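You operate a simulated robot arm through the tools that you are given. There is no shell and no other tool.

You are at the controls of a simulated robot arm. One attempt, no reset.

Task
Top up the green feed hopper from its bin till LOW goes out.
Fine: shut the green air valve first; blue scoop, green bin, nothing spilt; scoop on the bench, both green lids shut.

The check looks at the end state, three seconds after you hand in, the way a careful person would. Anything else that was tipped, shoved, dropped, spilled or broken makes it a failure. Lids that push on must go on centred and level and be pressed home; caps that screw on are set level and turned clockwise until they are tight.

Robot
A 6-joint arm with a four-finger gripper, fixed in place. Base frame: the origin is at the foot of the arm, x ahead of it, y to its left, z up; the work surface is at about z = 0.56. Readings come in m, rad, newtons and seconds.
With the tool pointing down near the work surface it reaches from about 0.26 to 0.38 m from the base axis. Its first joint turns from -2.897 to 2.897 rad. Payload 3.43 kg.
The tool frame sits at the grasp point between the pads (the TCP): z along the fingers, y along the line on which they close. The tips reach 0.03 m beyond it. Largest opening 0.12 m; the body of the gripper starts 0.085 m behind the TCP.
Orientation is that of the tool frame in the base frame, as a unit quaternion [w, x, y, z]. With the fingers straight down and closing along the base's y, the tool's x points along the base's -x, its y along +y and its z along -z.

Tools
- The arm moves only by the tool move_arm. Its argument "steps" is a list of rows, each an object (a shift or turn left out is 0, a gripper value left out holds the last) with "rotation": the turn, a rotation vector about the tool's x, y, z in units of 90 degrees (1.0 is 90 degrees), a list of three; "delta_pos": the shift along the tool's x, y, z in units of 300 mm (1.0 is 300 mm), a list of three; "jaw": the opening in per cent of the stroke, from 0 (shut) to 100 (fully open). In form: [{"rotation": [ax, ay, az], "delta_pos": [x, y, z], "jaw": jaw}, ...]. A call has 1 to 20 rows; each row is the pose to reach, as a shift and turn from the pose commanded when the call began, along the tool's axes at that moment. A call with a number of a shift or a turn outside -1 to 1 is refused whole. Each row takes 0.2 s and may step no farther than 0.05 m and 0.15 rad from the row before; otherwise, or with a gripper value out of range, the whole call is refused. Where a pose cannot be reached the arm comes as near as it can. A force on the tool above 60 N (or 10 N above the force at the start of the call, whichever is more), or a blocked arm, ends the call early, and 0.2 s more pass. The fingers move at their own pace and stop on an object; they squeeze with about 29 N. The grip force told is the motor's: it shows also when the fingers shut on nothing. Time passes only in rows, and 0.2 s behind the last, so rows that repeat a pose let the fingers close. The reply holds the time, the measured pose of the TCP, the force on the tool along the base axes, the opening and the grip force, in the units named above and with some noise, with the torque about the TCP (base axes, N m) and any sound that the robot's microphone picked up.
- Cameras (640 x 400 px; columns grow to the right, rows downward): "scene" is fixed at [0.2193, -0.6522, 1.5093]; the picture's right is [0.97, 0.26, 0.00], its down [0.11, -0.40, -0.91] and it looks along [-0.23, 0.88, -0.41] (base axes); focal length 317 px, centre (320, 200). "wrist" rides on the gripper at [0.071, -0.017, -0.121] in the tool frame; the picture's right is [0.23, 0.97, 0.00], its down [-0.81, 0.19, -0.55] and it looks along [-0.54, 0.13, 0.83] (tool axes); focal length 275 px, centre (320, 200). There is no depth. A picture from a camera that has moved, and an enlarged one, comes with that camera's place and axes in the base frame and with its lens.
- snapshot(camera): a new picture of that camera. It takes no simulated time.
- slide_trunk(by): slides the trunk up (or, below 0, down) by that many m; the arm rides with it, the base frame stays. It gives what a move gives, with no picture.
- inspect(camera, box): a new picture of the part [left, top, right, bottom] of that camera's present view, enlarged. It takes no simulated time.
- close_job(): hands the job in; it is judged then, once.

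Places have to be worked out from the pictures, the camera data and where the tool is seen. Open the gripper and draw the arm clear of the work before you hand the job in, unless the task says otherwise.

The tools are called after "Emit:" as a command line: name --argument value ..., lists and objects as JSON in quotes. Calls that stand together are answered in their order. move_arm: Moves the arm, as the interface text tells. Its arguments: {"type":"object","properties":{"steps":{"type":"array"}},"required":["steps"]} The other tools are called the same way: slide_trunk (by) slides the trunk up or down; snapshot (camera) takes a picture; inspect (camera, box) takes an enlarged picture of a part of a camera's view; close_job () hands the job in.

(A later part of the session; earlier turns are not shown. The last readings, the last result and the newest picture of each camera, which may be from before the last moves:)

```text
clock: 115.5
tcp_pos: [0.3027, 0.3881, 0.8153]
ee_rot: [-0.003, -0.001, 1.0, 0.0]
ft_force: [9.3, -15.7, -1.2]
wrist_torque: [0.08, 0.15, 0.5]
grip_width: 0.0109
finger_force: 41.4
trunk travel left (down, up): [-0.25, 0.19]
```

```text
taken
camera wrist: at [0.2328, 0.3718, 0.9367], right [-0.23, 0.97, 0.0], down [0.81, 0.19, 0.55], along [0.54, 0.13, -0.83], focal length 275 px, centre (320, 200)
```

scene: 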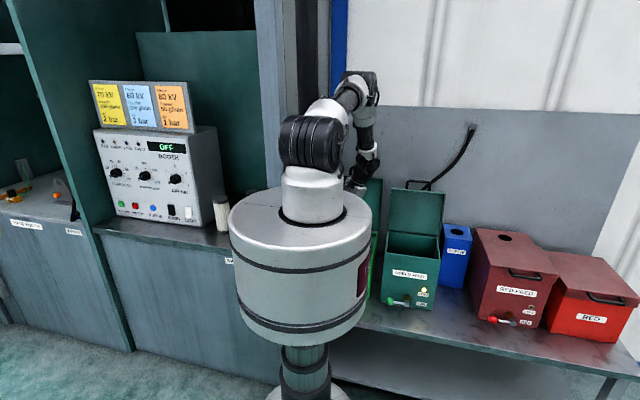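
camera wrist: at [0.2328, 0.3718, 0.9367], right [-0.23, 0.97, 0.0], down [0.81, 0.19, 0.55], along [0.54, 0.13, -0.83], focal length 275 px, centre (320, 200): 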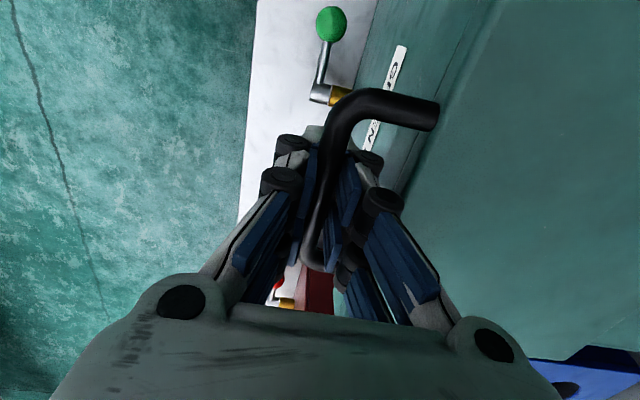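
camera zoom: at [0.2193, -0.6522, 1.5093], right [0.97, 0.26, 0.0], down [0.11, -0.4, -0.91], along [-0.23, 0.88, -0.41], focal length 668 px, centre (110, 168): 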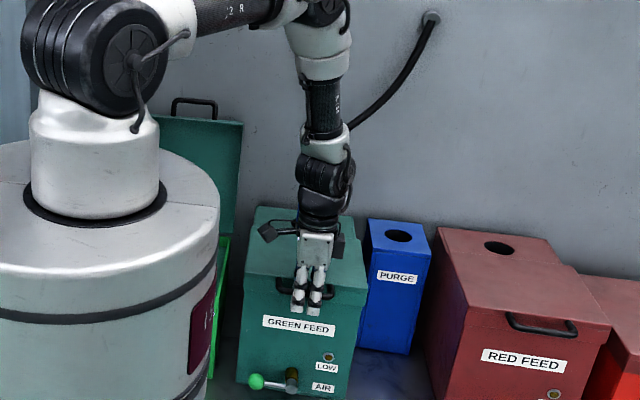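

The lid looks closed, but there's no vertical force yet. I'll press down gently to be sure it's home.

Emit:
move_arm --steps '[{"delta_pos": [0, 0.004, 0.01]}, {"delta_pos": [0, 0.006, 0.02]}, {"delta_pos": [0, 0.006, 0.027]}]'

```text
clock: 116.3
tcp_pos: [0.3038, 0.3888, 0.808]
ee_rot: [-0.001, 0.0, 1.0, 0.001]
ft_force: [11.5, -29.3, 17.1]
wrist_torque: [0.12, 0.54, 0.49]
grip_width: 0.0106
finger_force: 41.6
trunk travel left (down, up): [-0.25, 0.19]
```

It's seated (17 N upward). I'll release the bar and rise straight up.

Emit:
move_arm --steps '[{"delta_pos": [0, 0, 0], "jaw": 28}, {"delta_pos": [0, 0, 0], "jaw": 28}, {"delta_pos": [0, 0, 0], "jaw": 28}, {"delta_pos": [0, 0, -0.08], "jaw": 28}, {"delta_pos": [0, 0, -0.2], "jaw": 28}, {"delta_pos": [0, 0, -0.35], "jaw": 28}, {"delta_pos": [0, 0, -0.5], "jaw": 28}, {"delta_pos": [0, 0, -0.5], "jaw": 28}]'

Emit:
inspect --camera "scene" --box '[350, 150, 490, 310]'

Emit:
snapshot --camera "wrist"

```text
clock: 118.1
tcp_pos: [0.3041, 0.3948, 0.9594]
ee_rot: [0.001, -0.001, 1.0, 0.0]
ft_force: [0.4, 0.1, 0.1]
wrist_torque: [0.01, -0.03, 0.0]
grip_width: 0.0336
finger_force: 0.1
trunk travel left (down, up): [-0.25, 0.19]
```

```text
2.50 times, centred on (420, 230) of scene
camera zoom: at [0.2193, -0.6522, 1.5093], right [0.97, 0.26, 0.0], down [0.11, -0.4, -0.91], along [-0.23, 0.88, -0.41], focal length 793 px, centre (70, 125)
```

zoom: 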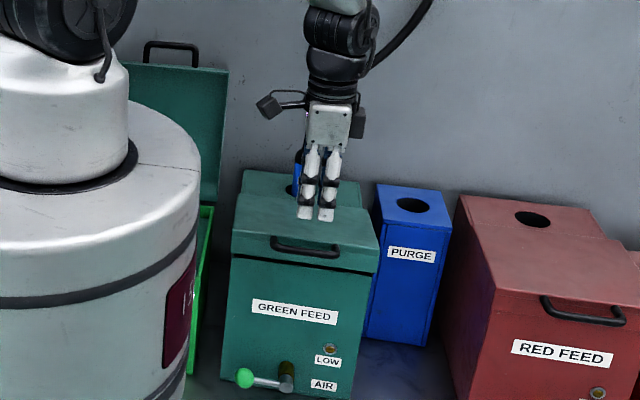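

```text
taken
camera wrist: at [0.2336, 0.3775, 1.0798], right [-0.23, 0.97, 0.0], down [0.81, 0.19, 0.55], along [0.54, 0.13, -0.83], focal length 275 px, centre (320, 200)
```

wrist: 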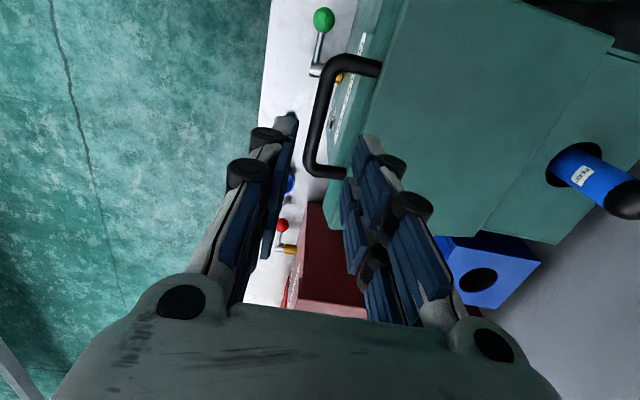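

There's a dark line under the front of the lid that wasn't there before. I'll zoom in to see whether it's slightly lifted.

Emit:
inspect --camera "scene" --box '[390, 215, 460, 265]'

Emit:
inspect --camera "wrist" --box '[290, 20, 420, 200]'

```text
8.00 times, centred on (425, 240) of scene
camera zoom: at [0.2193, -0.6522, 1.5093], right [0.97, 0.26, 0.0], down [0.11, -0.4, -0.91], along [-0.23, 0.88, -0.41], focal length 2538 px, centre (-520, -120)
```

zoom: 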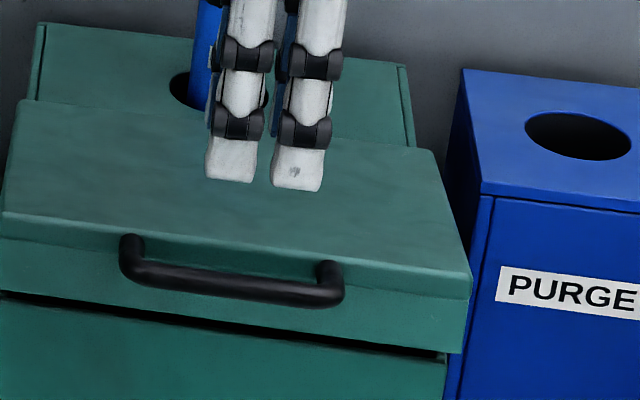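

```text
2.22 times, centred on (355, 110) of wrist
camera zoom: at [0.2336, 0.3775, 1.0798], right [-0.23, 0.97, 0.0], down [0.81, 0.19, 0.55], along [0.54, 0.13, -0.83], focal length 612 px, centre (242, 400)
```

zoom: 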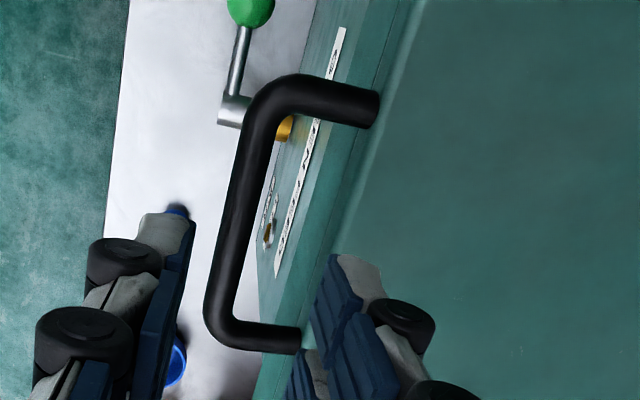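

The lid is standing a few millimetres proud; it probably lifted with the fingers. I'll close the fingers and press down on the lid's front edge with the tips.

Emit:
move_arm --steps '[{"delta_pos": [0, 0.1, 0.0], "jaw": 0}, {"delta_pos": [0, 0.2, 0.05], "jaw": 0}, {"delta_pos": [0, 0.2, 0.15], "jaw": 0}, {"delta_pos": [0, 0.2, 0.25], "jaw": 0}, {"delta_pos": [0, 0.2, 0.29], "jaw": 0}, {"delta_pos": [0, 0.2, 0.31], "jaw": 0}, {"delta_pos": [0, 0.2, 0.325], "jaw": 0}]'

Emit:
inspect --camera "scene" --box '[390, 215, 460, 265]'

```text
clock: 119.7
tcp_pos: [0.303, 0.4529, 0.8596]
ee_rot: [0.0, -0.001, 1.0, 0.0]
ft_force: [-0.4, -0.4, 0.4]
wrist_torque: [0.02, 0.02, 0.01]
grip_width: 0.0
finger_force: 29.0
trunk travel left (down, up): [-0.25, 0.19]
```

```text
8.00 times, centred on (425, 240) of scene
camera zoom: at [0.2193, -0.6522, 1.5093], right [0.97, 0.26, 0.0], down [0.11, -0.4, -0.91], along [-0.23, 0.88, -0.41], focal length 2538 px, centre (-520, -120)
```

zoom: 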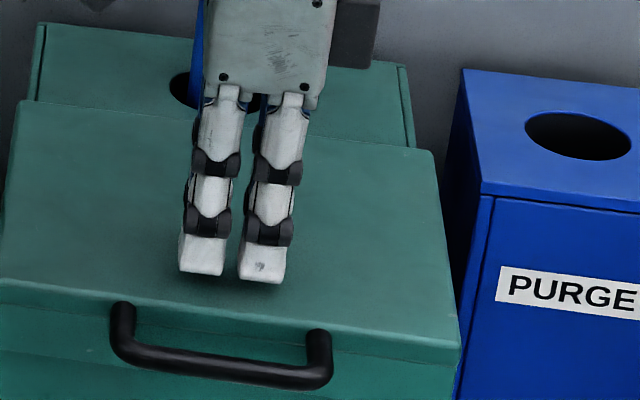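

The lid has dropped and the gap is gone. I'll press a bit further to feel it seated.

Emit:
move_arm --steps '[{"delta_pos": [0, 0, 0.012]}, {"delta_pos": [0, 0, 0.024]}, {"delta_pos": [0, 0, 0.036]}, {"delta_pos": [0, 0, 0.046]}]'

Emit:
inspect --camera "scene" --box '[370, 210, 460, 290]'

```text
clock: 120.9
tcp_pos: [0.3015, 0.4528, 0.8522]
ee_rot: [0.001, -0.001, 1.0, 0.0]
ft_force: [-10.3, -13.6, 36.5]
wrist_torque: [-0.4, 0.63, 0.07]
grip_width: 0.0061
finger_force: 33.3
trunk travel left (down, up): [-0.25, 0.19]
stopped in row 4: the force on the tool passed its limit at 62 N (the readings are from after the stop); the commanded pose is now the measured one
```

```text
5.00 times, centred on (415, 250) of scene
camera zoom: at [0.2193, -0.6522, 1.5093], right [0.97, 0.26, 0.0], down [0.11, -0.4, -0.91], along [-0.23, 0.88, -0.41], focal length 1586 px, centre (-155, -50)
```

zoom: 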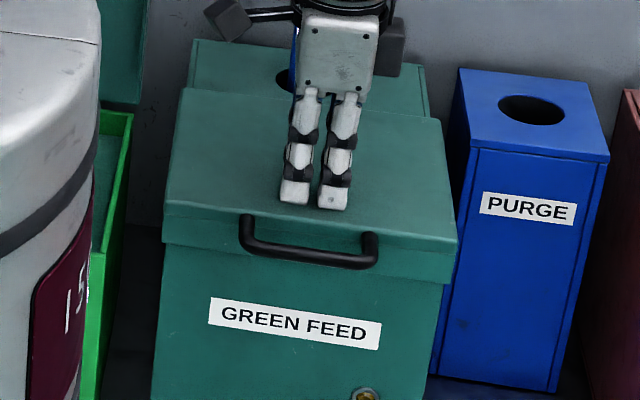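

Seated firmly; the lid is flush. I'll rise and check that it stays shut, moving over toward the bin lid.

Emit:
move_arm --steps '[{"delta_pos": [0, 0, -0.1]}, {"delta_pos": [0, 0, -0.23]}, {"delta_pos": [0, 0, -0.38]}, {"delta_pos": [0.05, 0.02, -0.53]}, {"delta_pos": [0.15, 0.05, -0.65]}, {"delta_pos": [0.25, 0.08, -0.76]}, {"delta_pos": [0.37, 0.11, -0.85]}, {"delta_pos": [0.49, 0.14, -0.92]}, {"delta_pos": [0.6, 0.167, -0.95]}, {"delta_pos": [0.6, 0.167, -0.95]}]'

Emit:
snapshot --camera "wrist"

Emit:
inspect --camera "scene" --box '[330, 120, 490, 310]'

```text
clock: 123.1
tcp_pos: [0.1227, 0.5028, 1.1323]
ee_rot: [0.0, 0.001, 1.0, 0.002]
ft_force: [-0.4, 0.2, -0.4]
wrist_torque: [0.02, 0.06, -0.02]
grip_width: 0.0
finger_force: 33.6
trunk travel left (down, up): [-0.25, 0.19]
```

```text
taken
camera wrist: at [0.0511, 0.486, 1.2533], right [-0.23, 0.97, 0.0], down [0.81, 0.19, 0.55], along [0.54, 0.13, -0.83], focal length 275 px, centre (320, 200)
```

wrist: 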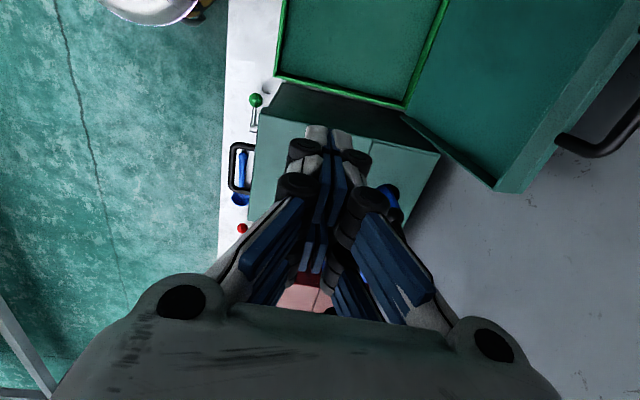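

```text
2.11 times, centred on (410, 215) of scene
camera zoom: at [0.2193, -0.6522, 1.5093], right [0.97, 0.26, 0.0], down [0.11, -0.4, -0.91], along [-0.23, 0.88, -0.41], focal length 668 px, centre (130, 168)
```

zoom: 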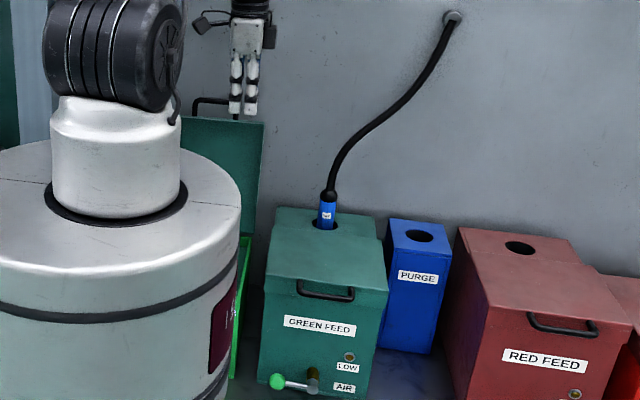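

The hopper lid stays shut and the arm is fine here at this yaw. I'll move on toward the bin lid's handle and look.

Emit:
move_arm --steps '[{"delta_pos": [0.09, 0.05, 0.0], "jaw": 30}, {"delta_pos": [0.18, 0.1, 0.0], "jaw": 30}, {"delta_pos": [0.257, 0.13, 0.0], "jaw": 30}, {"delta_pos": [0.257, 0.13, 0.0], "jaw": 30}]'

Emit:
snapshot --camera "wrist"

```text
clock: 124.1
tcp_pos: [0.0467, 0.5409, 1.1309]
ee_rot: [0.001, 0.001, 1.0, 0.001]
ft_force: [-0.4, 0.7, -0.2]
wrist_torque: [-0.01, 0.02, 0.02]
grip_width: 0.0359
finger_force: 0.0
trunk travel left (down, up): [-0.25, 0.19]
```

```text
taken
camera wrist: at [-0.0243, 0.5245, 1.2521], right [-0.23, 0.97, 0.0], down [0.81, 0.19, 0.55], along [0.54, 0.13, -0.83], focal length 275 px, centre (320, 200)
```

wrist: 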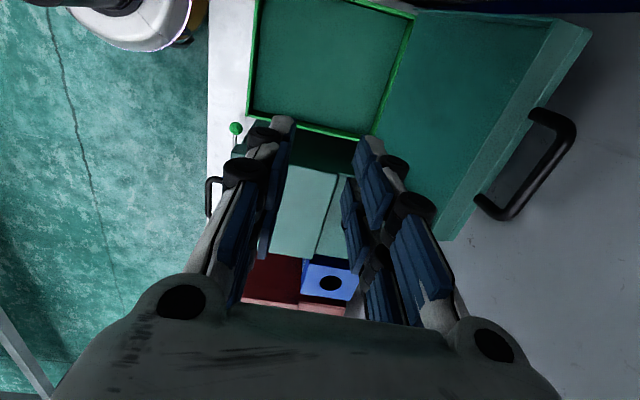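

The bar lies on the line z≈1.252-0.96(y-0.5245), centred near x≈0.044. I'll tilt 30° and come closer for a second view to fix its position.

Emit:
move_arm --steps '[{"delta_pos": [0, 0.1, -0.01], "rotation": [-0.083, 0, 0]}, {"delta_pos": [0, 0.2, -0.02], "rotation": [-0.166, 0, 0]}, {"delta_pos": [0, 0.3, -0.04], "rotation": [-0.25, 0, 0]}, {"delta_pos": [0, 0.4, -0.05], "rotation": [-0.331, 0, 0]}, {"delta_pos": [0, 0.4, -0.05], "rotation": [-0.331, 0, 0]}, {"delta_pos": [0, 0.4, -0.05], "rotation": [-0.331, 0, 0]}]'

Emit:
snapshot --camera "wrist"

```text
clock: 125.5
tcp_pos: [0.0468, 0.6621, 1.1472]
ee_rot: [0.001, -0.002, 0.966, 0.259]
ft_force: [-0.8, -0.2, 0.6]
wrist_torque: [-0.01, -0.02, -0.03]
grip_width: 0.0358
finger_force: 0.0
trunk travel left (down, up): [-0.25, 0.19]
```

```text
taken
camera wrist: at [-0.0247, 0.5874, 1.2441], right [-0.23, 0.84, 0.49], down [0.81, -0.11, 0.58], along [0.54, 0.53, -0.66], focal length 275 px, centre (320, 200)
```

wrist: 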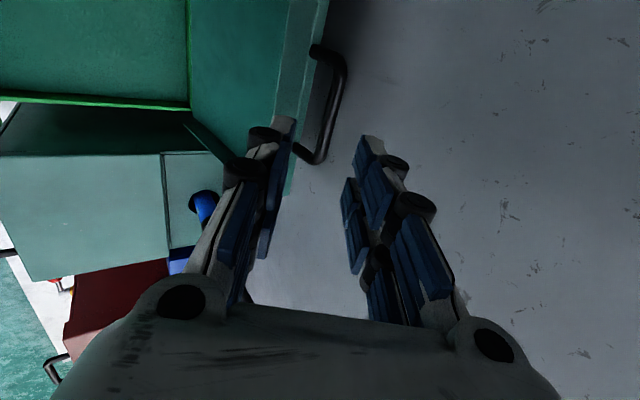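

The bar is at y≈0.719, z≈1.065, which is 100 mm ahead and 8 mm to the tool's +y side. Shifting and advancing with care near the wall.

Emit:
move_arm --steps '[{"delta_pos": [0.02, 0.028, 0.0]}, {"delta_pos": [0.02, 0.028, 0.1]}, {"delta_pos": [0.02, 0.028, 0.2]}, {"delta_pos": [0.02, 0.028, 0.26]}, {"delta_pos": [0.02, 0.028, 0.31]}, {"delta_pos": [0.02, 0.028, 0.31]}]'

Emit:
snapshot --camera "wrist"

```text
clock: 126.9
tcp_pos: [0.041, 0.7137, 1.0713]
ee_rot: [0.001, -0.002, 0.966, 0.258]
ft_force: [-0.1, -0.1, -0.4]
wrist_torque: [0.02, 0.0, 0.01]
grip_width: 0.036
finger_force: 0.0
trunk travel left (down, up): [-0.25, 0.19]
```

```text
taken
camera wrist: at [-0.0296, 0.6402, 1.1683], right [-0.23, 0.84, 0.49], down [0.81, -0.11, 0.58], along [0.54, 0.53, -0.66], focal length 275 px, centre (320, 200)
```

wrist: 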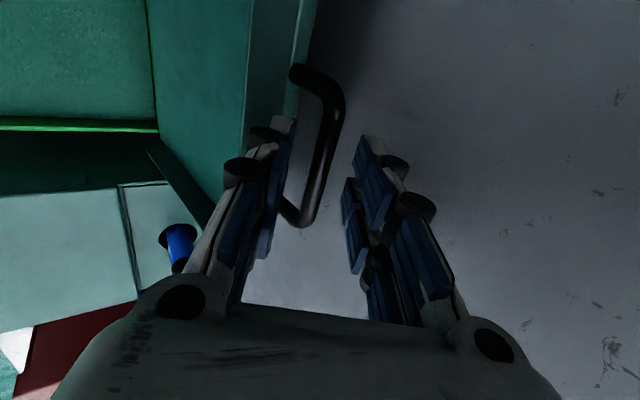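

The bar is centred between the fingers about 8 mm past the TCP. Closing on it.

Emit:
move_arm --steps '[{"delta_pos": [0, 0, 0], "jaw": 2}, {"delta_pos": [0, 0, 0], "jaw": 2}, {"delta_pos": [0, 0, 0], "jaw": 2}, {"delta_pos": [0, 0, 0], "jaw": 2}]'

Emit:
snapshot --camera "wrist"

```text
clock: 127.9
tcp_pos: [0.0417, 0.7161, 1.0713]
ee_rot: [0.0, 0.0, 0.966, 0.259]
ft_force: [-0.9, 0.6, 1.0]
wrist_torque: [0.01, 0.62, -1.33]
grip_width: 0.0113
finger_force: 45.1
trunk travel left (down, up): [-0.25, 0.19]
```

```text
taken
camera wrist: at [-0.0297, 0.6404, 1.1684], right [-0.23, 0.84, 0.49], down [0.81, -0.11, 0.57], along [0.54, 0.53, -0.66], focal length 275 px, centre (320, 200)
```

wrist: 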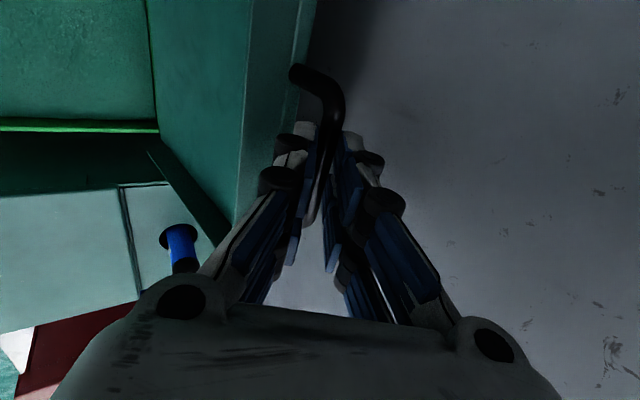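

The bin-lid handle is gripped. I'll start swinging it forward along an arc about a hinge near (y 0.661, z 0.796) and check the forces early.

Emit:
move_arm --steps '[{"delta_pos": [0, -0.033, -0.028], "rotation": [0.005, 0, 0]}, {"delta_pos": [0, -0.066, -0.056], "rotation": [0.011, 0, 0]}, {"delta_pos": [0, -0.112, -0.088], "rotation": [0.022, 0, 0]}, {"delta_pos": [0, -0.158, -0.117], "rotation": [0.033, 0, 0]}, {"delta_pos": [0, -0.23, -0.153], "rotation": [0.061, 0, 0]}]'

Emit:
inspect --camera "scene" --box '[320, 100, 460, 290]'

```text
clock: 129.1
tcp_pos: [0.0419, 0.6329, 1.0785]
ee_rot: [0.0, 0.0, 0.977, 0.212]
ft_force: [0.3, 1.3, 0.4]
wrist_torque: [0.02, -0.05, -0.02]
grip_width: 0.0025
finger_force: 0.1
trunk travel left (down, up): [-0.25, 0.19]
```

```text
2.11 times, centred on (390, 195) of scene
camera zoom: at [0.2193, -0.6522, 1.5093], right [0.97, 0.26, 0.0], down [0.11, -0.4, -0.91], along [-0.23, 0.88, -0.41], focal length 668 px, centre (173, 210)
```

zoom: 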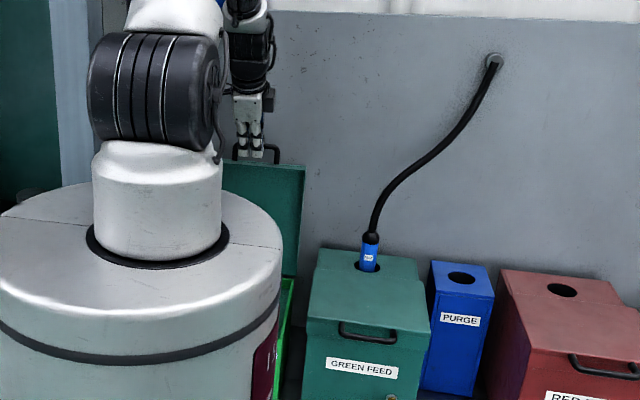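

The grip slipped off the bar (jaw now at 2.5 mm). I'll look at where the handle is.

Emit:
snapshot --camera "wrist"

Emit:
inspect --camera "scene" --box '[350, 130, 420, 200]'

```text
taken
camera wrist: at [-0.029, 0.5673, 1.182], right [-0.23, 0.89, 0.4], down [0.81, -0.05, 0.58], along [0.54, 0.46, -0.7], focal length 275 px, centre (320, 200)
```

wrist: 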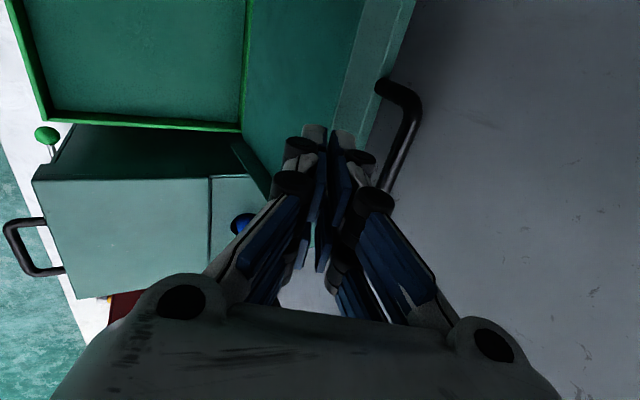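

```text
5.71 times, centred on (385, 165) of scene
camera zoom: at [0.2193, -0.6522, 1.5093], right [0.97, 0.26, 0.0], down [0.11, -0.4, -0.91], along [-0.23, 0.88, -0.41], focal length 1813 px, centre (-51, 400)
```

zoom: 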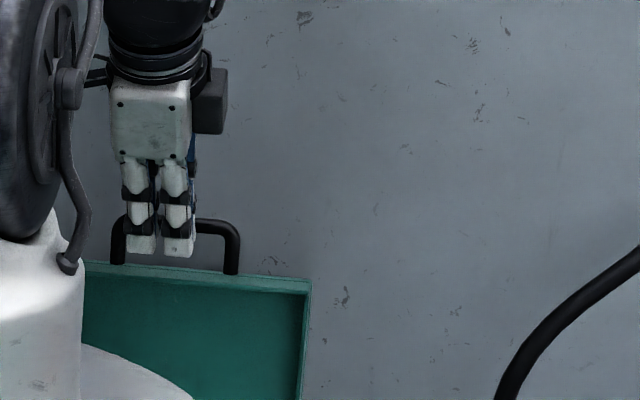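

The bar seems to have moved forward a bit to about (y 0.68, z 1.07) before slipping out. I'll open the fingers, let a moment pass, and measure again.

Emit:
move_arm --steps '[{"delta_pos": [0, 0, -0.1], "jaw": 30}, {"delta_pos": [0, 0, -0.2], "jaw": 30}, {"delta_pos": [0, 0, -0.2], "jaw": 30}, {"delta_pos": [0, 0, -0.2], "jaw": 30}]'

Emit:
snapshot --camera "wrist"

Emit:
inspect --camera "scene" --box '[350, 130, 420, 250]'

```text
clock: 130.1
tcp_pos: [0.0402, 0.6083, 1.1362]
ee_rot: [0.0, -0.001, 0.977, 0.212]
ft_force: [-0.2, 0.4, -0.9]
wrist_torque: [-0.01, -0.05, 0.03]
grip_width: 0.0359
finger_force: 0.0
trunk travel left (down, up): [-0.25, 0.19]
```

```text
taken
camera wrist: at [-0.0307, 0.5428, 1.2385], right [-0.23, 0.89, 0.4], down [0.81, -0.05, 0.58], along [0.54, 0.46, -0.7], focal length 275 px, centre (320, 200)
```

wrist: 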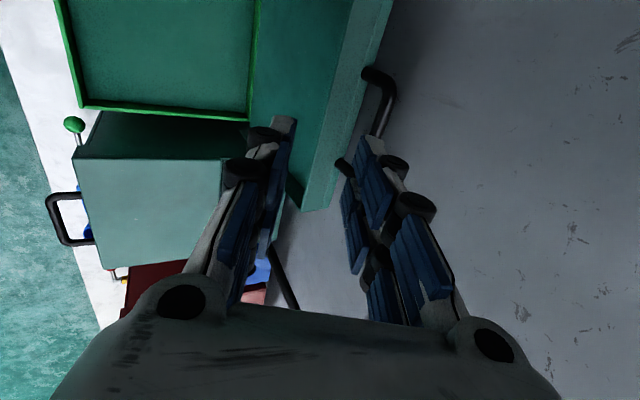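

```text
3.33 times, centred on (385, 190) of scene
camera zoom: at [0.2193, -0.6522, 1.5093], right [0.97, 0.26, 0.0], down [0.11, -0.4, -0.91], along [-0.23, 0.88, -0.41], focal length 1058 px, centre (103, 233)
```

zoom: 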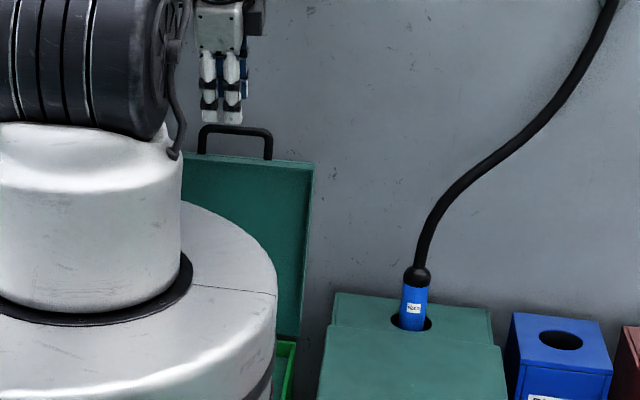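

Combining with the scene view, the bar is really at about (y 0.706, z 1.050), so my earlier grip was only on the very fingertips. The lid holds where it's left. I'll line up on the bar again and re-measure before going deep.

Emit:
move_arm --steps '[{"delta_pos": [0, 0.09, 0.0]}, {"delta_pos": [0, 0.176, 0.0]}, {"delta_pos": [0, 0.176, 0.1]}, {"delta_pos": [0, 0.176, 0.15]}, {"delta_pos": [0, 0.176, 0.15]}]'

Emit:
snapshot --camera "wrist"

Emit:
inspect --camera "scene" --box '[350, 130, 420, 200]'

```text
clock: 131.3
tcp_pos: [0.0402, 0.676, 1.115]
ee_rot: [0.001, 0.0, 0.977, 0.212]
ft_force: [-0.4, 0.4, -0.2]
wrist_torque: [-0.05, -0.02, -0.01]
grip_width: 0.036
finger_force: 0.1
trunk travel left (down, up): [-0.25, 0.19]
```

```text
taken
camera wrist: at [-0.0311, 0.6097, 1.2175], right [-0.23, 0.89, 0.4], down [0.81, -0.05, 0.58], along [0.54, 0.46, -0.7], focal length 275 px, centre (320, 200)
```

wrist: 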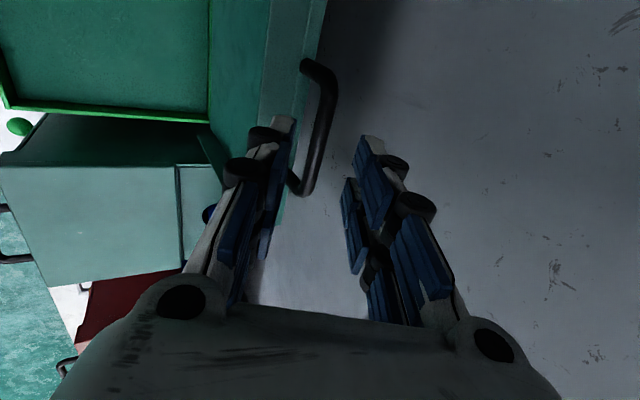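

```text
5.71 times, centred on (385, 165) of scene
camera zoom: at [0.2193, -0.6522, 1.5093], right [0.97, 0.26, 0.0], down [0.11, -0.4, -0.91], along [-0.23, 0.88, -0.41], focal length 1813 px, centre (-51, 400)
```

zoom: 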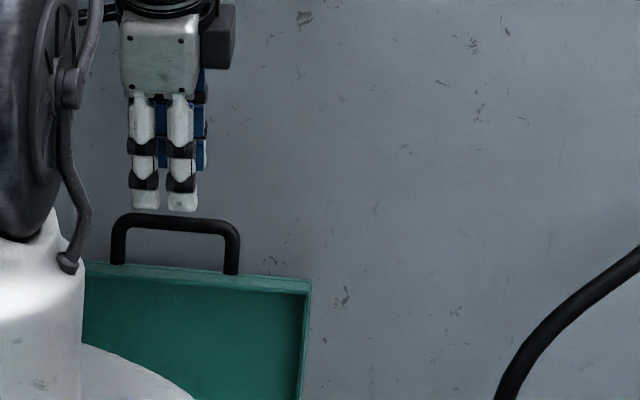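

Both views agree the bar is at about (y 0.700, z 1.055), which is 65 mm straight ahead. I'll advance 58 mm and grip it properly.

Emit:
move_arm --steps '[{"delta_pos": [0, -0.008, 0.08]}, {"delta_pos": [0, -0.008, 0.14]}, {"delta_pos": [0, -0.008, 0.19]}, {"delta_pos": [0, -0.008, 0.19]}]'

Emit:
snapshot --camera "wrist"

Emit:
inspect --camera "scene" --box '[350, 130, 420, 200]'

```text
clock: 132.3
tcp_pos: [0.0407, 0.6966, 1.0615]
ee_rot: [0.001, -0.001, 0.977, 0.211]
ft_force: [0.5, -0.5, -0.1]
wrist_torque: [-0.02, 0.0, 0.01]
grip_width: 0.0359
finger_force: 0.0
trunk travel left (down, up): [-0.25, 0.19]
```

```text
taken
camera wrist: at [-0.0303, 0.6312, 1.1643], right [-0.23, 0.89, 0.4], down [0.81, -0.05, 0.58], along [0.54, 0.46, -0.7], focal length 275 px, centre (320, 200)
```

wrist: 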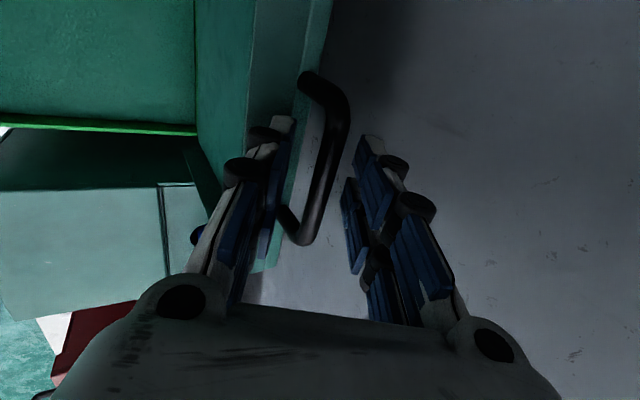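

```text
5.71 times, centred on (385, 165) of scene
camera zoom: at [0.2193, -0.6522, 1.5093], right [0.97, 0.26, 0.0], down [0.11, -0.4, -0.91], along [-0.23, 0.88, -0.41], focal length 1813 px, centre (-51, 400)
```

zoom: 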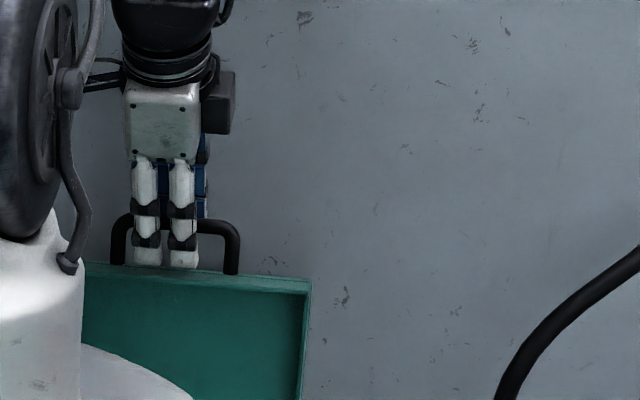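

Bar sits about 10–15 mm past the TCP, comfortably on the pads. I'll go 5 mm deeper and close.

Emit:
move_arm --steps '[{"delta_pos": [0, 0, 0.017]}, {"delta_pos": [0, 0, 0.017], "jaw": 2}, {"delta_pos": [0, 0, 0.017], "jaw": 2}, {"delta_pos": [0, 0, 0.017], "jaw": 2}, {"delta_pos": [0, 0, 0.017], "jaw": 2}]'

Emit:
snapshot --camera "wrist"

```text
clock: 133.5
tcp_pos: [0.0413, 0.6994, 1.0575]
ee_rot: [-0.001, 0.0, 0.977, 0.214]
ft_force: [-0.8, 0.8, 2.1]
wrist_torque: [0.04, 0.43, -0.93]
grip_width: 0.0108
finger_force: 44.2
trunk travel left (down, up): [-0.25, 0.19]
```

```text
taken
camera wrist: at [-0.0305, 0.6343, 1.1597], right [-0.23, 0.89, 0.4], down [0.81, -0.06, 0.58], along [0.54, 0.46, -0.7], focal length 275 px, centre (320, 200)
```

wrist: 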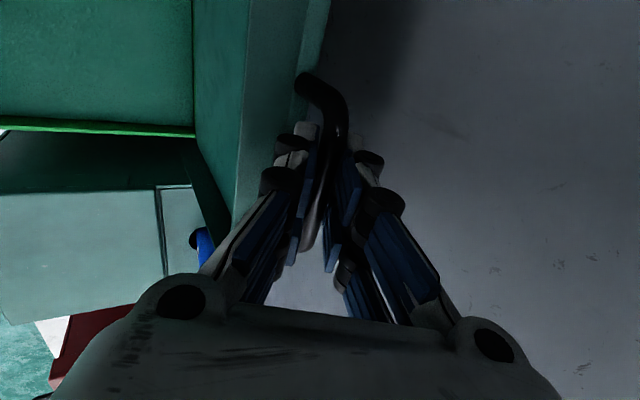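

Good solid grip now. I'll pull the lid forward the first 20° and check that the grip holds.

Emit:
move_arm --steps '[{"delta_pos": [0, -0.03, -0.019], "rotation": [0.007, 0, 0]}, {"delta_pos": [0, -0.061, -0.038], "rotation": [0.015, 0, 0]}, {"delta_pos": [0, -0.122, -0.07], "rotation": [0.03, 0, 0]}, {"delta_pos": [0, -0.196, -0.098], "rotation": [0.052, 0, 0]}, {"delta_pos": [0, -0.269, -0.123], "rotation": [0.074, 0, 0]}]'

Emit:
snapshot --camera "wrist"

```text
clock: 134.7
tcp_pos: [0.0409, 0.6102, 1.0533]
ee_rot: [0.001, -0.001, 0.988, 0.153]
ft_force: [-2.6, 1.8, -13.4]
wrist_torque: [-0.01, 0.75, -0.29]
grip_width: 0.0111
finger_force: 44.5
trunk travel left (down, up): [-0.25, 0.19]
```

```text
taken
camera wrist: at [-0.0305, 0.5578, 1.1635], right [-0.23, 0.93, 0.29], down [0.81, 0.02, 0.59], along [0.54, 0.37, -0.76], focal length 275 px, centre (320, 200)
```

wrist: 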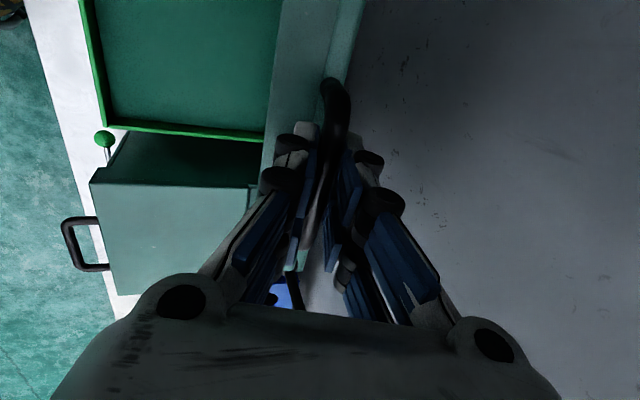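

The grip holds. The slight downward pull refines the hinge to about (y 0.675, z 0.776). I'll continue to about 40° on the corrected arc.

Emit:
move_arm --steps '[{"delta_pos": [0, -0.055, 0.0], "rotation": [0.025, 0, 0]}, {"delta_pos": [0, -0.109, 0.001], "rotation": [0.051, 0, 0]}, {"delta_pos": [0, -0.186, 0.011], "rotation": [0.09, 0, 0]}, {"delta_pos": [0, -0.263, 0.022], "rotation": [0.129, 0, 0]}, {"delta_pos": [0, -0.337, 0.046], "rotation": [0.174, 0, 0]}, {"delta_pos": [0, -0.41, 0.071], "rotation": [0.218, 0, 0]}, {"delta_pos": [0, -0.479, 0.108], "rotation": [0.251, 0, 0]}, {"delta_pos": [0, -0.548, 0.145], "rotation": [0.284, 0, 0]}]'

Emit:
snapshot --camera "wrist"

Emit:
inspect --camera "scene" --box '[320, 120, 460, 290]'

```text
clock: 136.5
tcp_pos: [0.041, 0.4646, 0.9655]
ee_rot: [0.001, -0.001, 0.998, -0.069]
ft_force: [-6.3, -14.1, 10.7]
wrist_torque: [-0.01, -0.11, 1.51]
grip_width: 0.0116
finger_force: 44.3
trunk travel left (down, up): [-0.25, 0.19]
```

```text
taken
camera wrist: at [-0.0305, 0.4635, 1.0869], right [-0.23, 0.96, -0.13], down [0.81, 0.27, 0.52], along [0.54, 0.01, -0.84], focal length 275 px, centre (320, 200)
```

wrist: 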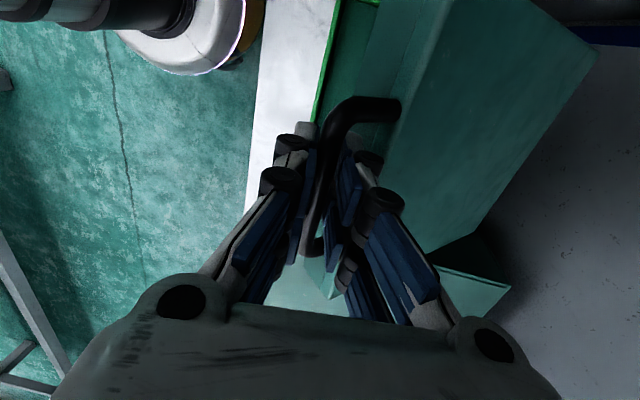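

```text
2.35 times, centred on (390, 205) of scene
camera zoom: at [0.2193, -0.6522, 1.5093], right [0.97, 0.26, 0.0], down [0.11, -0.4, -0.91], along [-0.23, 0.88, -0.41], focal length 746 px, centre (155, 188)
```

zoom: 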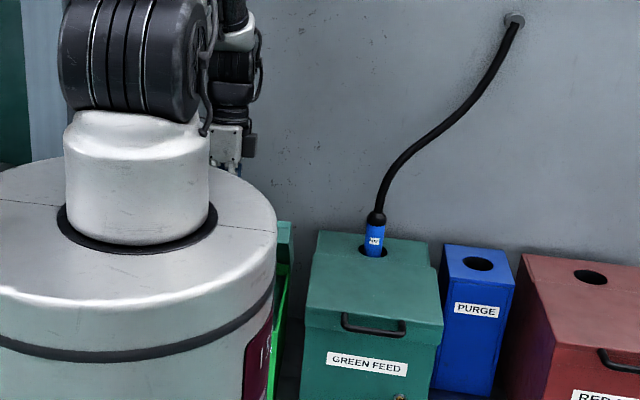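

About 43° now. The three points fit a hinge near (0.676, 0.758) with a 0.29 m radius. I'll continue down to about 12° on that arc.

Emit:
move_arm --steps '[{"delta_pos": [0, -0.037, 0.056], "rotation": [0.012, 0, 0]}, {"delta_pos": [0, -0.072, 0.112], "rotation": [0.023, 0, 0]}, {"delta_pos": [0, -0.096, 0.166], "rotation": [0.04, 0, 0]}, {"delta_pos": [0, -0.118, 0.221], "rotation": [0.057, 0, 0]}, {"delta_pos": [0, -0.137, 0.286], "rotation": [0.073, 0, 0]}, {"delta_pos": [0, -0.154, 0.351], "rotation": [0.09, 0, 0]}, {"delta_pos": [0, -0.164, 0.418], "rotation": [0.101, 0, 0]}, {"delta_pos": [0, -0.172, 0.486], "rotation": [0.112, 0, 0]}]'

Emit:
snapshot --camera "wrist"

```text
clock: 138.3
tcp_pos: [0.0404, 0.3934, 0.8258]
ee_rot: [0.001, 0.0, 0.988, -0.155]
ft_force: [-14.6, -14.6, 0.7]
wrist_torque: [0.11, 0.32, 0.91]
grip_width: 0.0128
finger_force: 43.1
trunk travel left (down, up): [-0.25, 0.19]
```

```text
taken
camera wrist: at [-0.0303, 0.4149, 0.9461], right [-0.23, 0.93, -0.3], down [0.81, 0.35, 0.47], along [0.54, -0.14, -0.83], focal length 275 px, centre (320, 200)
```

wrist: 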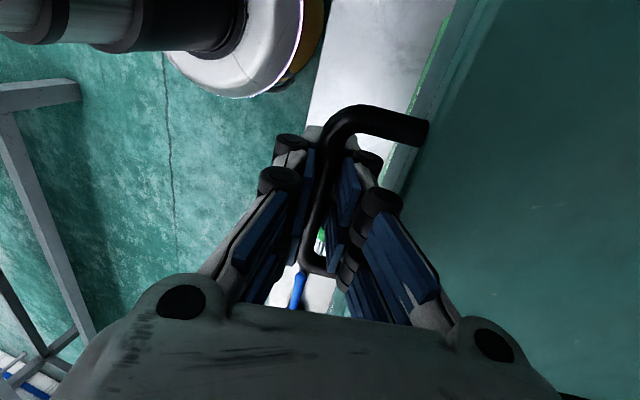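

Nearly shut. I'll lower the last part slowly and feel for it seating.

Emit:
move_arm --steps '[{"delta_pos": [0, 0.006, 0.04]}, {"delta_pos": [0, 0.013, 0.084]}, {"delta_pos": [0, 0.019, 0.112]}, {"delta_pos": [0, 0.026, 0.142]}, {"delta_pos": [0, 0.03, 0.16]}, {"delta_pos": [0, 0.034, 0.172]}]'

Emit:
snapshot --camera "wrist"

Emit:
inspect --camera "scene" --box '[330, 180, 430, 310]'

```text
clock: 139.7
tcp_pos: [0.0402, 0.3882, 0.7751]
ee_rot: [0.002, 0.0, 0.988, -0.156]
ft_force: [-0.6, -20.4, -0.5]
wrist_torque: [0.16, -0.26, 0.67]
grip_width: 0.0115
finger_force: 42.3
trunk travel left (down, up): [-0.25, 0.19]
```

```text
taken
camera wrist: at [-0.0301, 0.4084, 0.8953], right [-0.23, 0.93, -0.3], down [0.81, 0.35, 0.47], along [0.54, -0.14, -0.83], focal length 275 px, centre (320, 200)
```

wrist: 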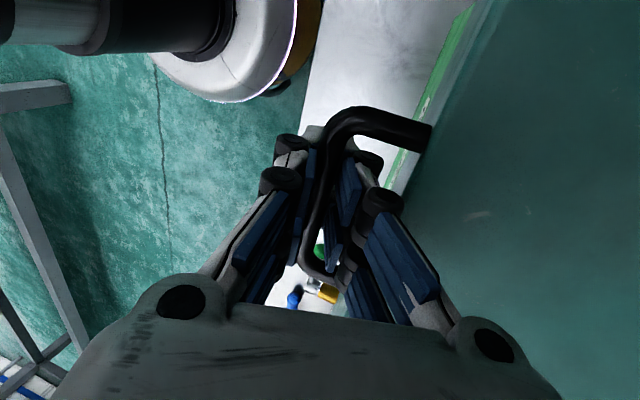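

```text
3.08 times, centred on (380, 245) of scene
camera zoom: at [0.2193, -0.6522, 1.5093], right [0.97, 0.26, 0.0], down [0.11, -0.4, -0.91], along [-0.23, 0.88, -0.41], focal length 976 px, centre (135, 62)
```

zoom: 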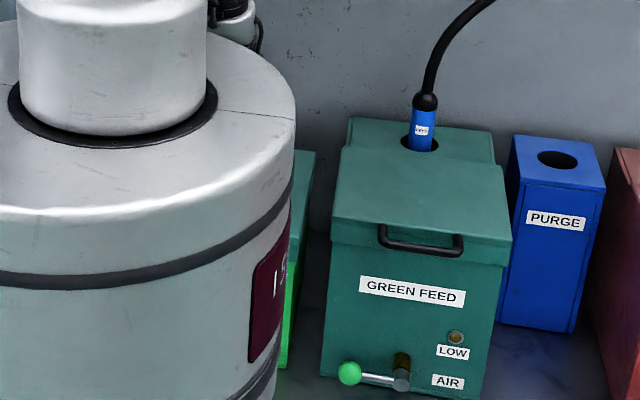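

No seating force yet. A few more millimetres down.

Emit:
move_arm --steps '[{"delta_pos": [0, 0.006, 0.014]}, {"delta_pos": [0, 0.012, 0.028]}, {"delta_pos": [0, 0.018, 0.042]}, {"delta_pos": [0, 0.024, 0.056]}]'

```text
clock: 140.7
tcp_pos: [0.0408, 0.3855, 0.7592]
ee_rot: [0.001, 0.001, 0.987, -0.16]
ft_force: [2.6, -26.9, 36.6]
wrist_torque: [0.18, 0.25, 0.54]
grip_width: 0.011
finger_force: 41.3
trunk travel left (down, up): [-0.25, 0.19]
```

It's seated (37 N upward). I'll release the bar and withdraw along the tool axis.

Emit:
move_arm --steps '[{"delta_pos": [0, 0, -0.005], "jaw": 30}, {"delta_pos": [0, 0, -0.005], "jaw": 30}, {"delta_pos": [0, 0, -0.005], "jaw": 30}, {"delta_pos": [0, 0, -0.06], "jaw": 30}, {"delta_pos": [0, 0, -0.15], "jaw": 30}, {"delta_pos": [0, 0, -0.28], "jaw": 30}, {"delta_pos": [0, 0, -0.4], "jaw": 30}, {"delta_pos": [0, 0, -0.4], "jaw": 30}]'

Emit:
snapshot --camera "wrist"

Emit:
inspect --camera "scene" --box '[330, 180, 430, 310]'

```text
clock: 142.1
tcp_pos: [0.0421, 0.3988, 0.8326]
ee_rot: [0.001, -0.001, 0.984, -0.179]
ft_force: [-3.0, -24.1, 4.9]
wrist_torque: [0.48, 0.02, 0.08]
grip_width: 0.0228
finger_force: 0.0
trunk travel left (down, up): [-0.25, 0.19]
stopped in row 7: the force on the tool passed its limit at 61 N (the readings are from after the stop); the commanded pose is now the measured one
```

```text
taken
camera wrist: at [-0.0298, 0.425, 0.9519], right [-0.23, 0.91, -0.34], down [0.81, 0.38, 0.45], along [0.54, -0.17, -0.82], focal length 275 px, centre (320, 200)
```

wrist: 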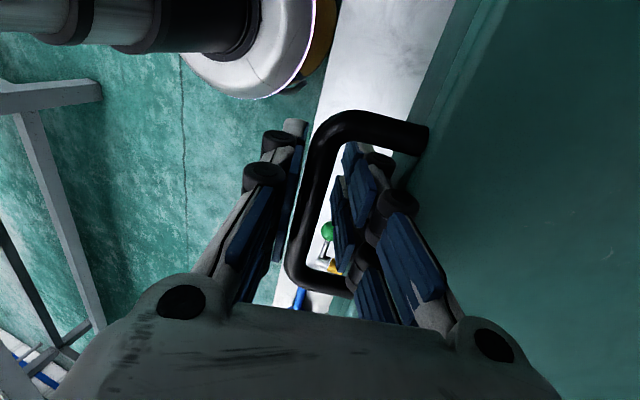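

```text
3.08 times, centred on (380, 245) of scene
camera zoom: at [0.2193, -0.6522, 1.5093], right [0.97, 0.26, 0.0], down [0.11, -0.4, -0.91], along [-0.23, 0.88, -0.41], focal length 976 px, centre (135, 62)
```

zoom: 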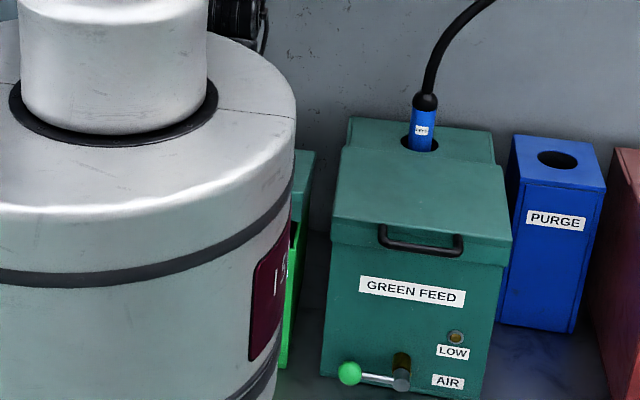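

On release the tool sprang +y and the inner finger is rubbing the lid's front, dragging the lid up a bit. I'll shift slightly to -y to clear it, then withdraw in small steps.

Emit:
move_arm --steps '[{"delta_pos": [0, -0.01, 0]}, {"delta_pos": [0, -0.02, 0]}, {"delta_pos": [0, -0.02, 0]}]'

Emit:
snapshot --camera "wrist"

```text
clock: 142.9
tcp_pos: [0.042, 0.3981, 0.8362]
ee_rot: [0.001, -0.001, 0.985, -0.171]
ft_force: [-3.0, -14.8, 4.0]
wrist_torque: [0.32, -0.01, 0.15]
grip_width: 0.0266
finger_force: 0.2
trunk travel left (down, up): [-0.25, 0.19]
```

```text
taken
camera wrist: at [-0.0298, 0.4227, 0.9567], right [-0.23, 0.92, -0.33], down [0.81, 0.37, 0.46], along [0.54, -0.16, -0.83], focal length 275 px, centre (320, 200)
```

wrist: 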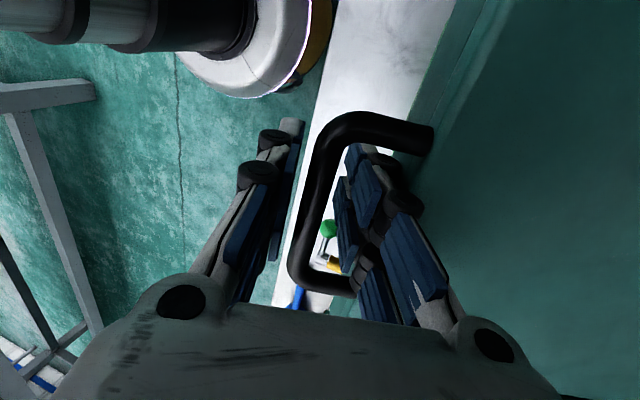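

Force is falling as it clears. I'll set a narrower jaw opening and shift a little more.

Emit:
move_arm --steps '[{"delta_pos": [0, -0.012, 0], "jaw": 20}, {"delta_pos": [0, -0.024, 0], "jaw": 20}, {"delta_pos": [0, -0.024, 0], "jaw": 20}]'

Emit:
snapshot --camera "wrist"

```text
clock: 143.7
tcp_pos: [0.0408, 0.3945, 0.838]
ee_rot: [0.001, -0.001, 0.985, -0.17]
ft_force: [0.7, 0.5, -0.2]
wrist_torque: [0.0, -0.02, 0.01]
grip_width: 0.0236
finger_force: 0.1
trunk travel left (down, up): [-0.25, 0.19]
```

```text
taken
camera wrist: at [-0.0292, 0.4181, 0.9584], right [-0.23, 0.92, -0.33], down [0.81, 0.37, 0.46], along [0.54, -0.16, -0.83], focal length 275 px, centre (320, 200)
```

wrist: 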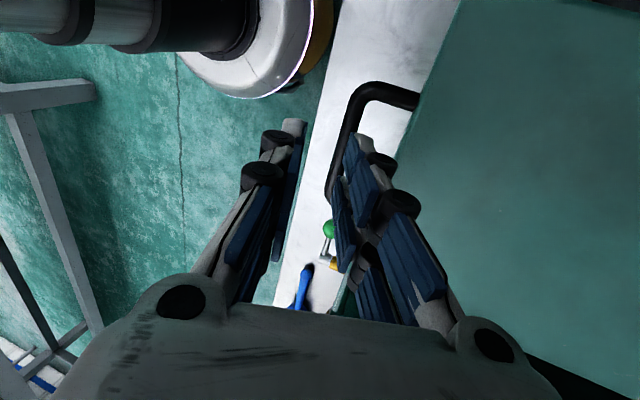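

The tool is free and the lid has dropped back. I'll withdraw and straighten up, then press the lid's front down with closed fingertips.

Emit:
move_arm --steps '[{"delta_pos": [0, -0.01, -0.1], "jaw": 20}, {"delta_pos": [0, -0.01, -0.22], "jaw": 20}, {"delta_pos": [0, 0.05, -0.31], "rotation": [-0.07, 0, 0], "jaw": 0}, {"delta_pos": [0, 0.09, -0.331], "rotation": [-0.145, 0, 0], "jaw": 0}, {"delta_pos": [0, 0.116, -0.331], "rotation": [-0.218, 0, 0], "jaw": 0}, {"delta_pos": [0, 0.116, -0.331], "rotation": [-0.218, 0, 0], "jaw": 0}]'

Emit:
snapshot --camera "wrist"

Emit:
inspect --camera "scene" --box '[330, 180, 430, 310]'

```text
clock: 145.1
tcp_pos: [0.0418, 0.4585, 0.9208]
ee_rot: [0.0, -0.001, 1.0, 0.0]
ft_force: [-0.9, 0.5, -0.2]
wrist_torque: [-0.03, -0.04, -0.01]
grip_width: 0.0002
finger_force: 29.4
trunk travel left (down, up): [-0.25, 0.19]
```

```text
taken
camera wrist: at [-0.0295, 0.4422, 1.0419], right [-0.23, 0.97, 0.0], down [0.81, 0.19, 0.55], along [0.54, 0.13, -0.83], focal length 275 px, centre (320, 200)
```

wrist: 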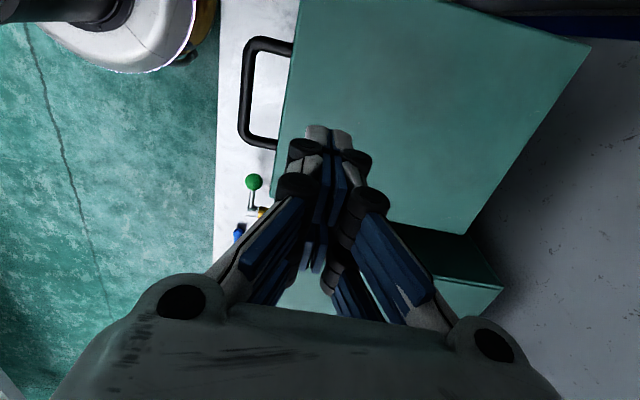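

```text
3.08 times, centred on (380, 245) of scene
camera zoom: at [0.2193, -0.6522, 1.5093], right [0.97, 0.26, 0.0], down [0.11, -0.4, -0.91], along [-0.23, 0.88, -0.41], focal length 976 px, centre (135, 62)
```

zoom: 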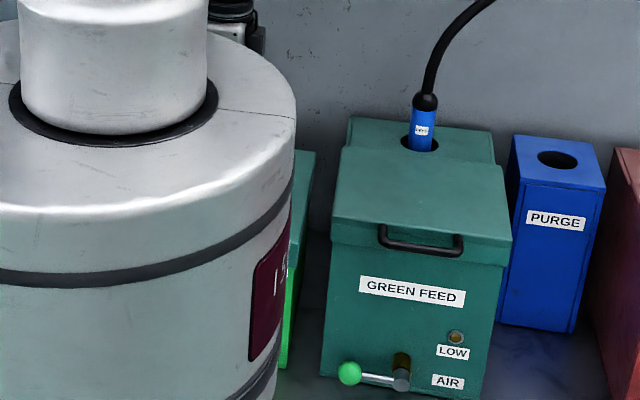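

The bin lid looks closed from above. I'll press down on its front to make sure it's home.

Emit:
move_arm --steps '[{"delta_pos": [0, 0, 0.13]}, {"delta_pos": [0, 0, 0.25]}, {"delta_pos": [0, 0, 0.29]}, {"delta_pos": [0, 0, 0.31]}, {"delta_pos": [0, 0, 0.33]}, {"delta_pos": [0, 0, 0.35]}, {"delta_pos": [0, 0, 0.37]}, {"delta_pos": [0, 0, 0.39]}]'

```text
clock: 146.9
tcp_pos: [0.0411, 0.4589, 0.8032]
ee_rot: [-0.001, 0.0, 1.0, -0.001]
ft_force: [0.2, -0.3, -0.4]
wrist_torque: [-0.01, 0.03, 0.01]
grip_width: 0.0001
finger_force: 29.2
trunk travel left (down, up): [-0.25, 0.19]
```

No contact yet at tip height 0.773. Continuing down in small steps.

Emit:
move_arm --steps '[{"delta_pos": [0, 0, 0.015]}, {"delta_pos": [0, 0, 0.03]}, {"delta_pos": [0, 0, 0.045]}, {"delta_pos": [0, 0, 0.06]}, {"delta_pos": [0, 0, 0.075]}]'

Emit:
snapshot --camera "wrist"

```text
clock: 147.5
tcp_pos: [0.0412, 0.4588, 0.8012]
ee_rot: [0.0, -0.001, 1.0, 0.0]
ft_force: [-1.9, -16.2, 45.1]
wrist_torque: [-0.43, 0.18, -0.03]
grip_width: 0.006
finger_force: 33.6
trunk travel left (down, up): [-0.25, 0.19]
stopped in row 2: the force on the tool passed its limit at 70 N (the readings are from after the stop); the commanded pose is now the measured one
```

```text
taken
camera wrist: at [-0.0298, 0.4425, 0.923], right [-0.23, 0.97, 0.0], down [0.81, 0.19, 0.55], along [0.54, 0.13, -0.83], focal length 275 px, centre (320, 200)
```

wrist: 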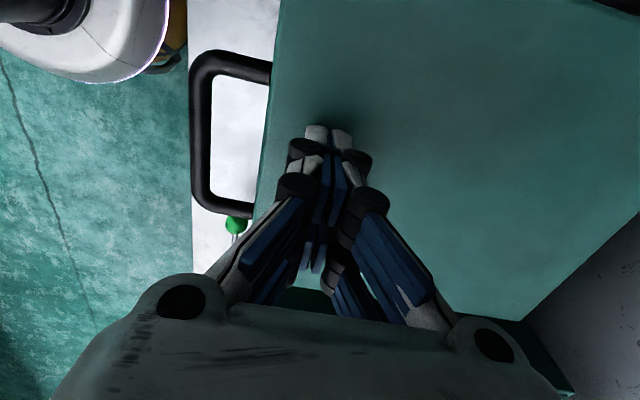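

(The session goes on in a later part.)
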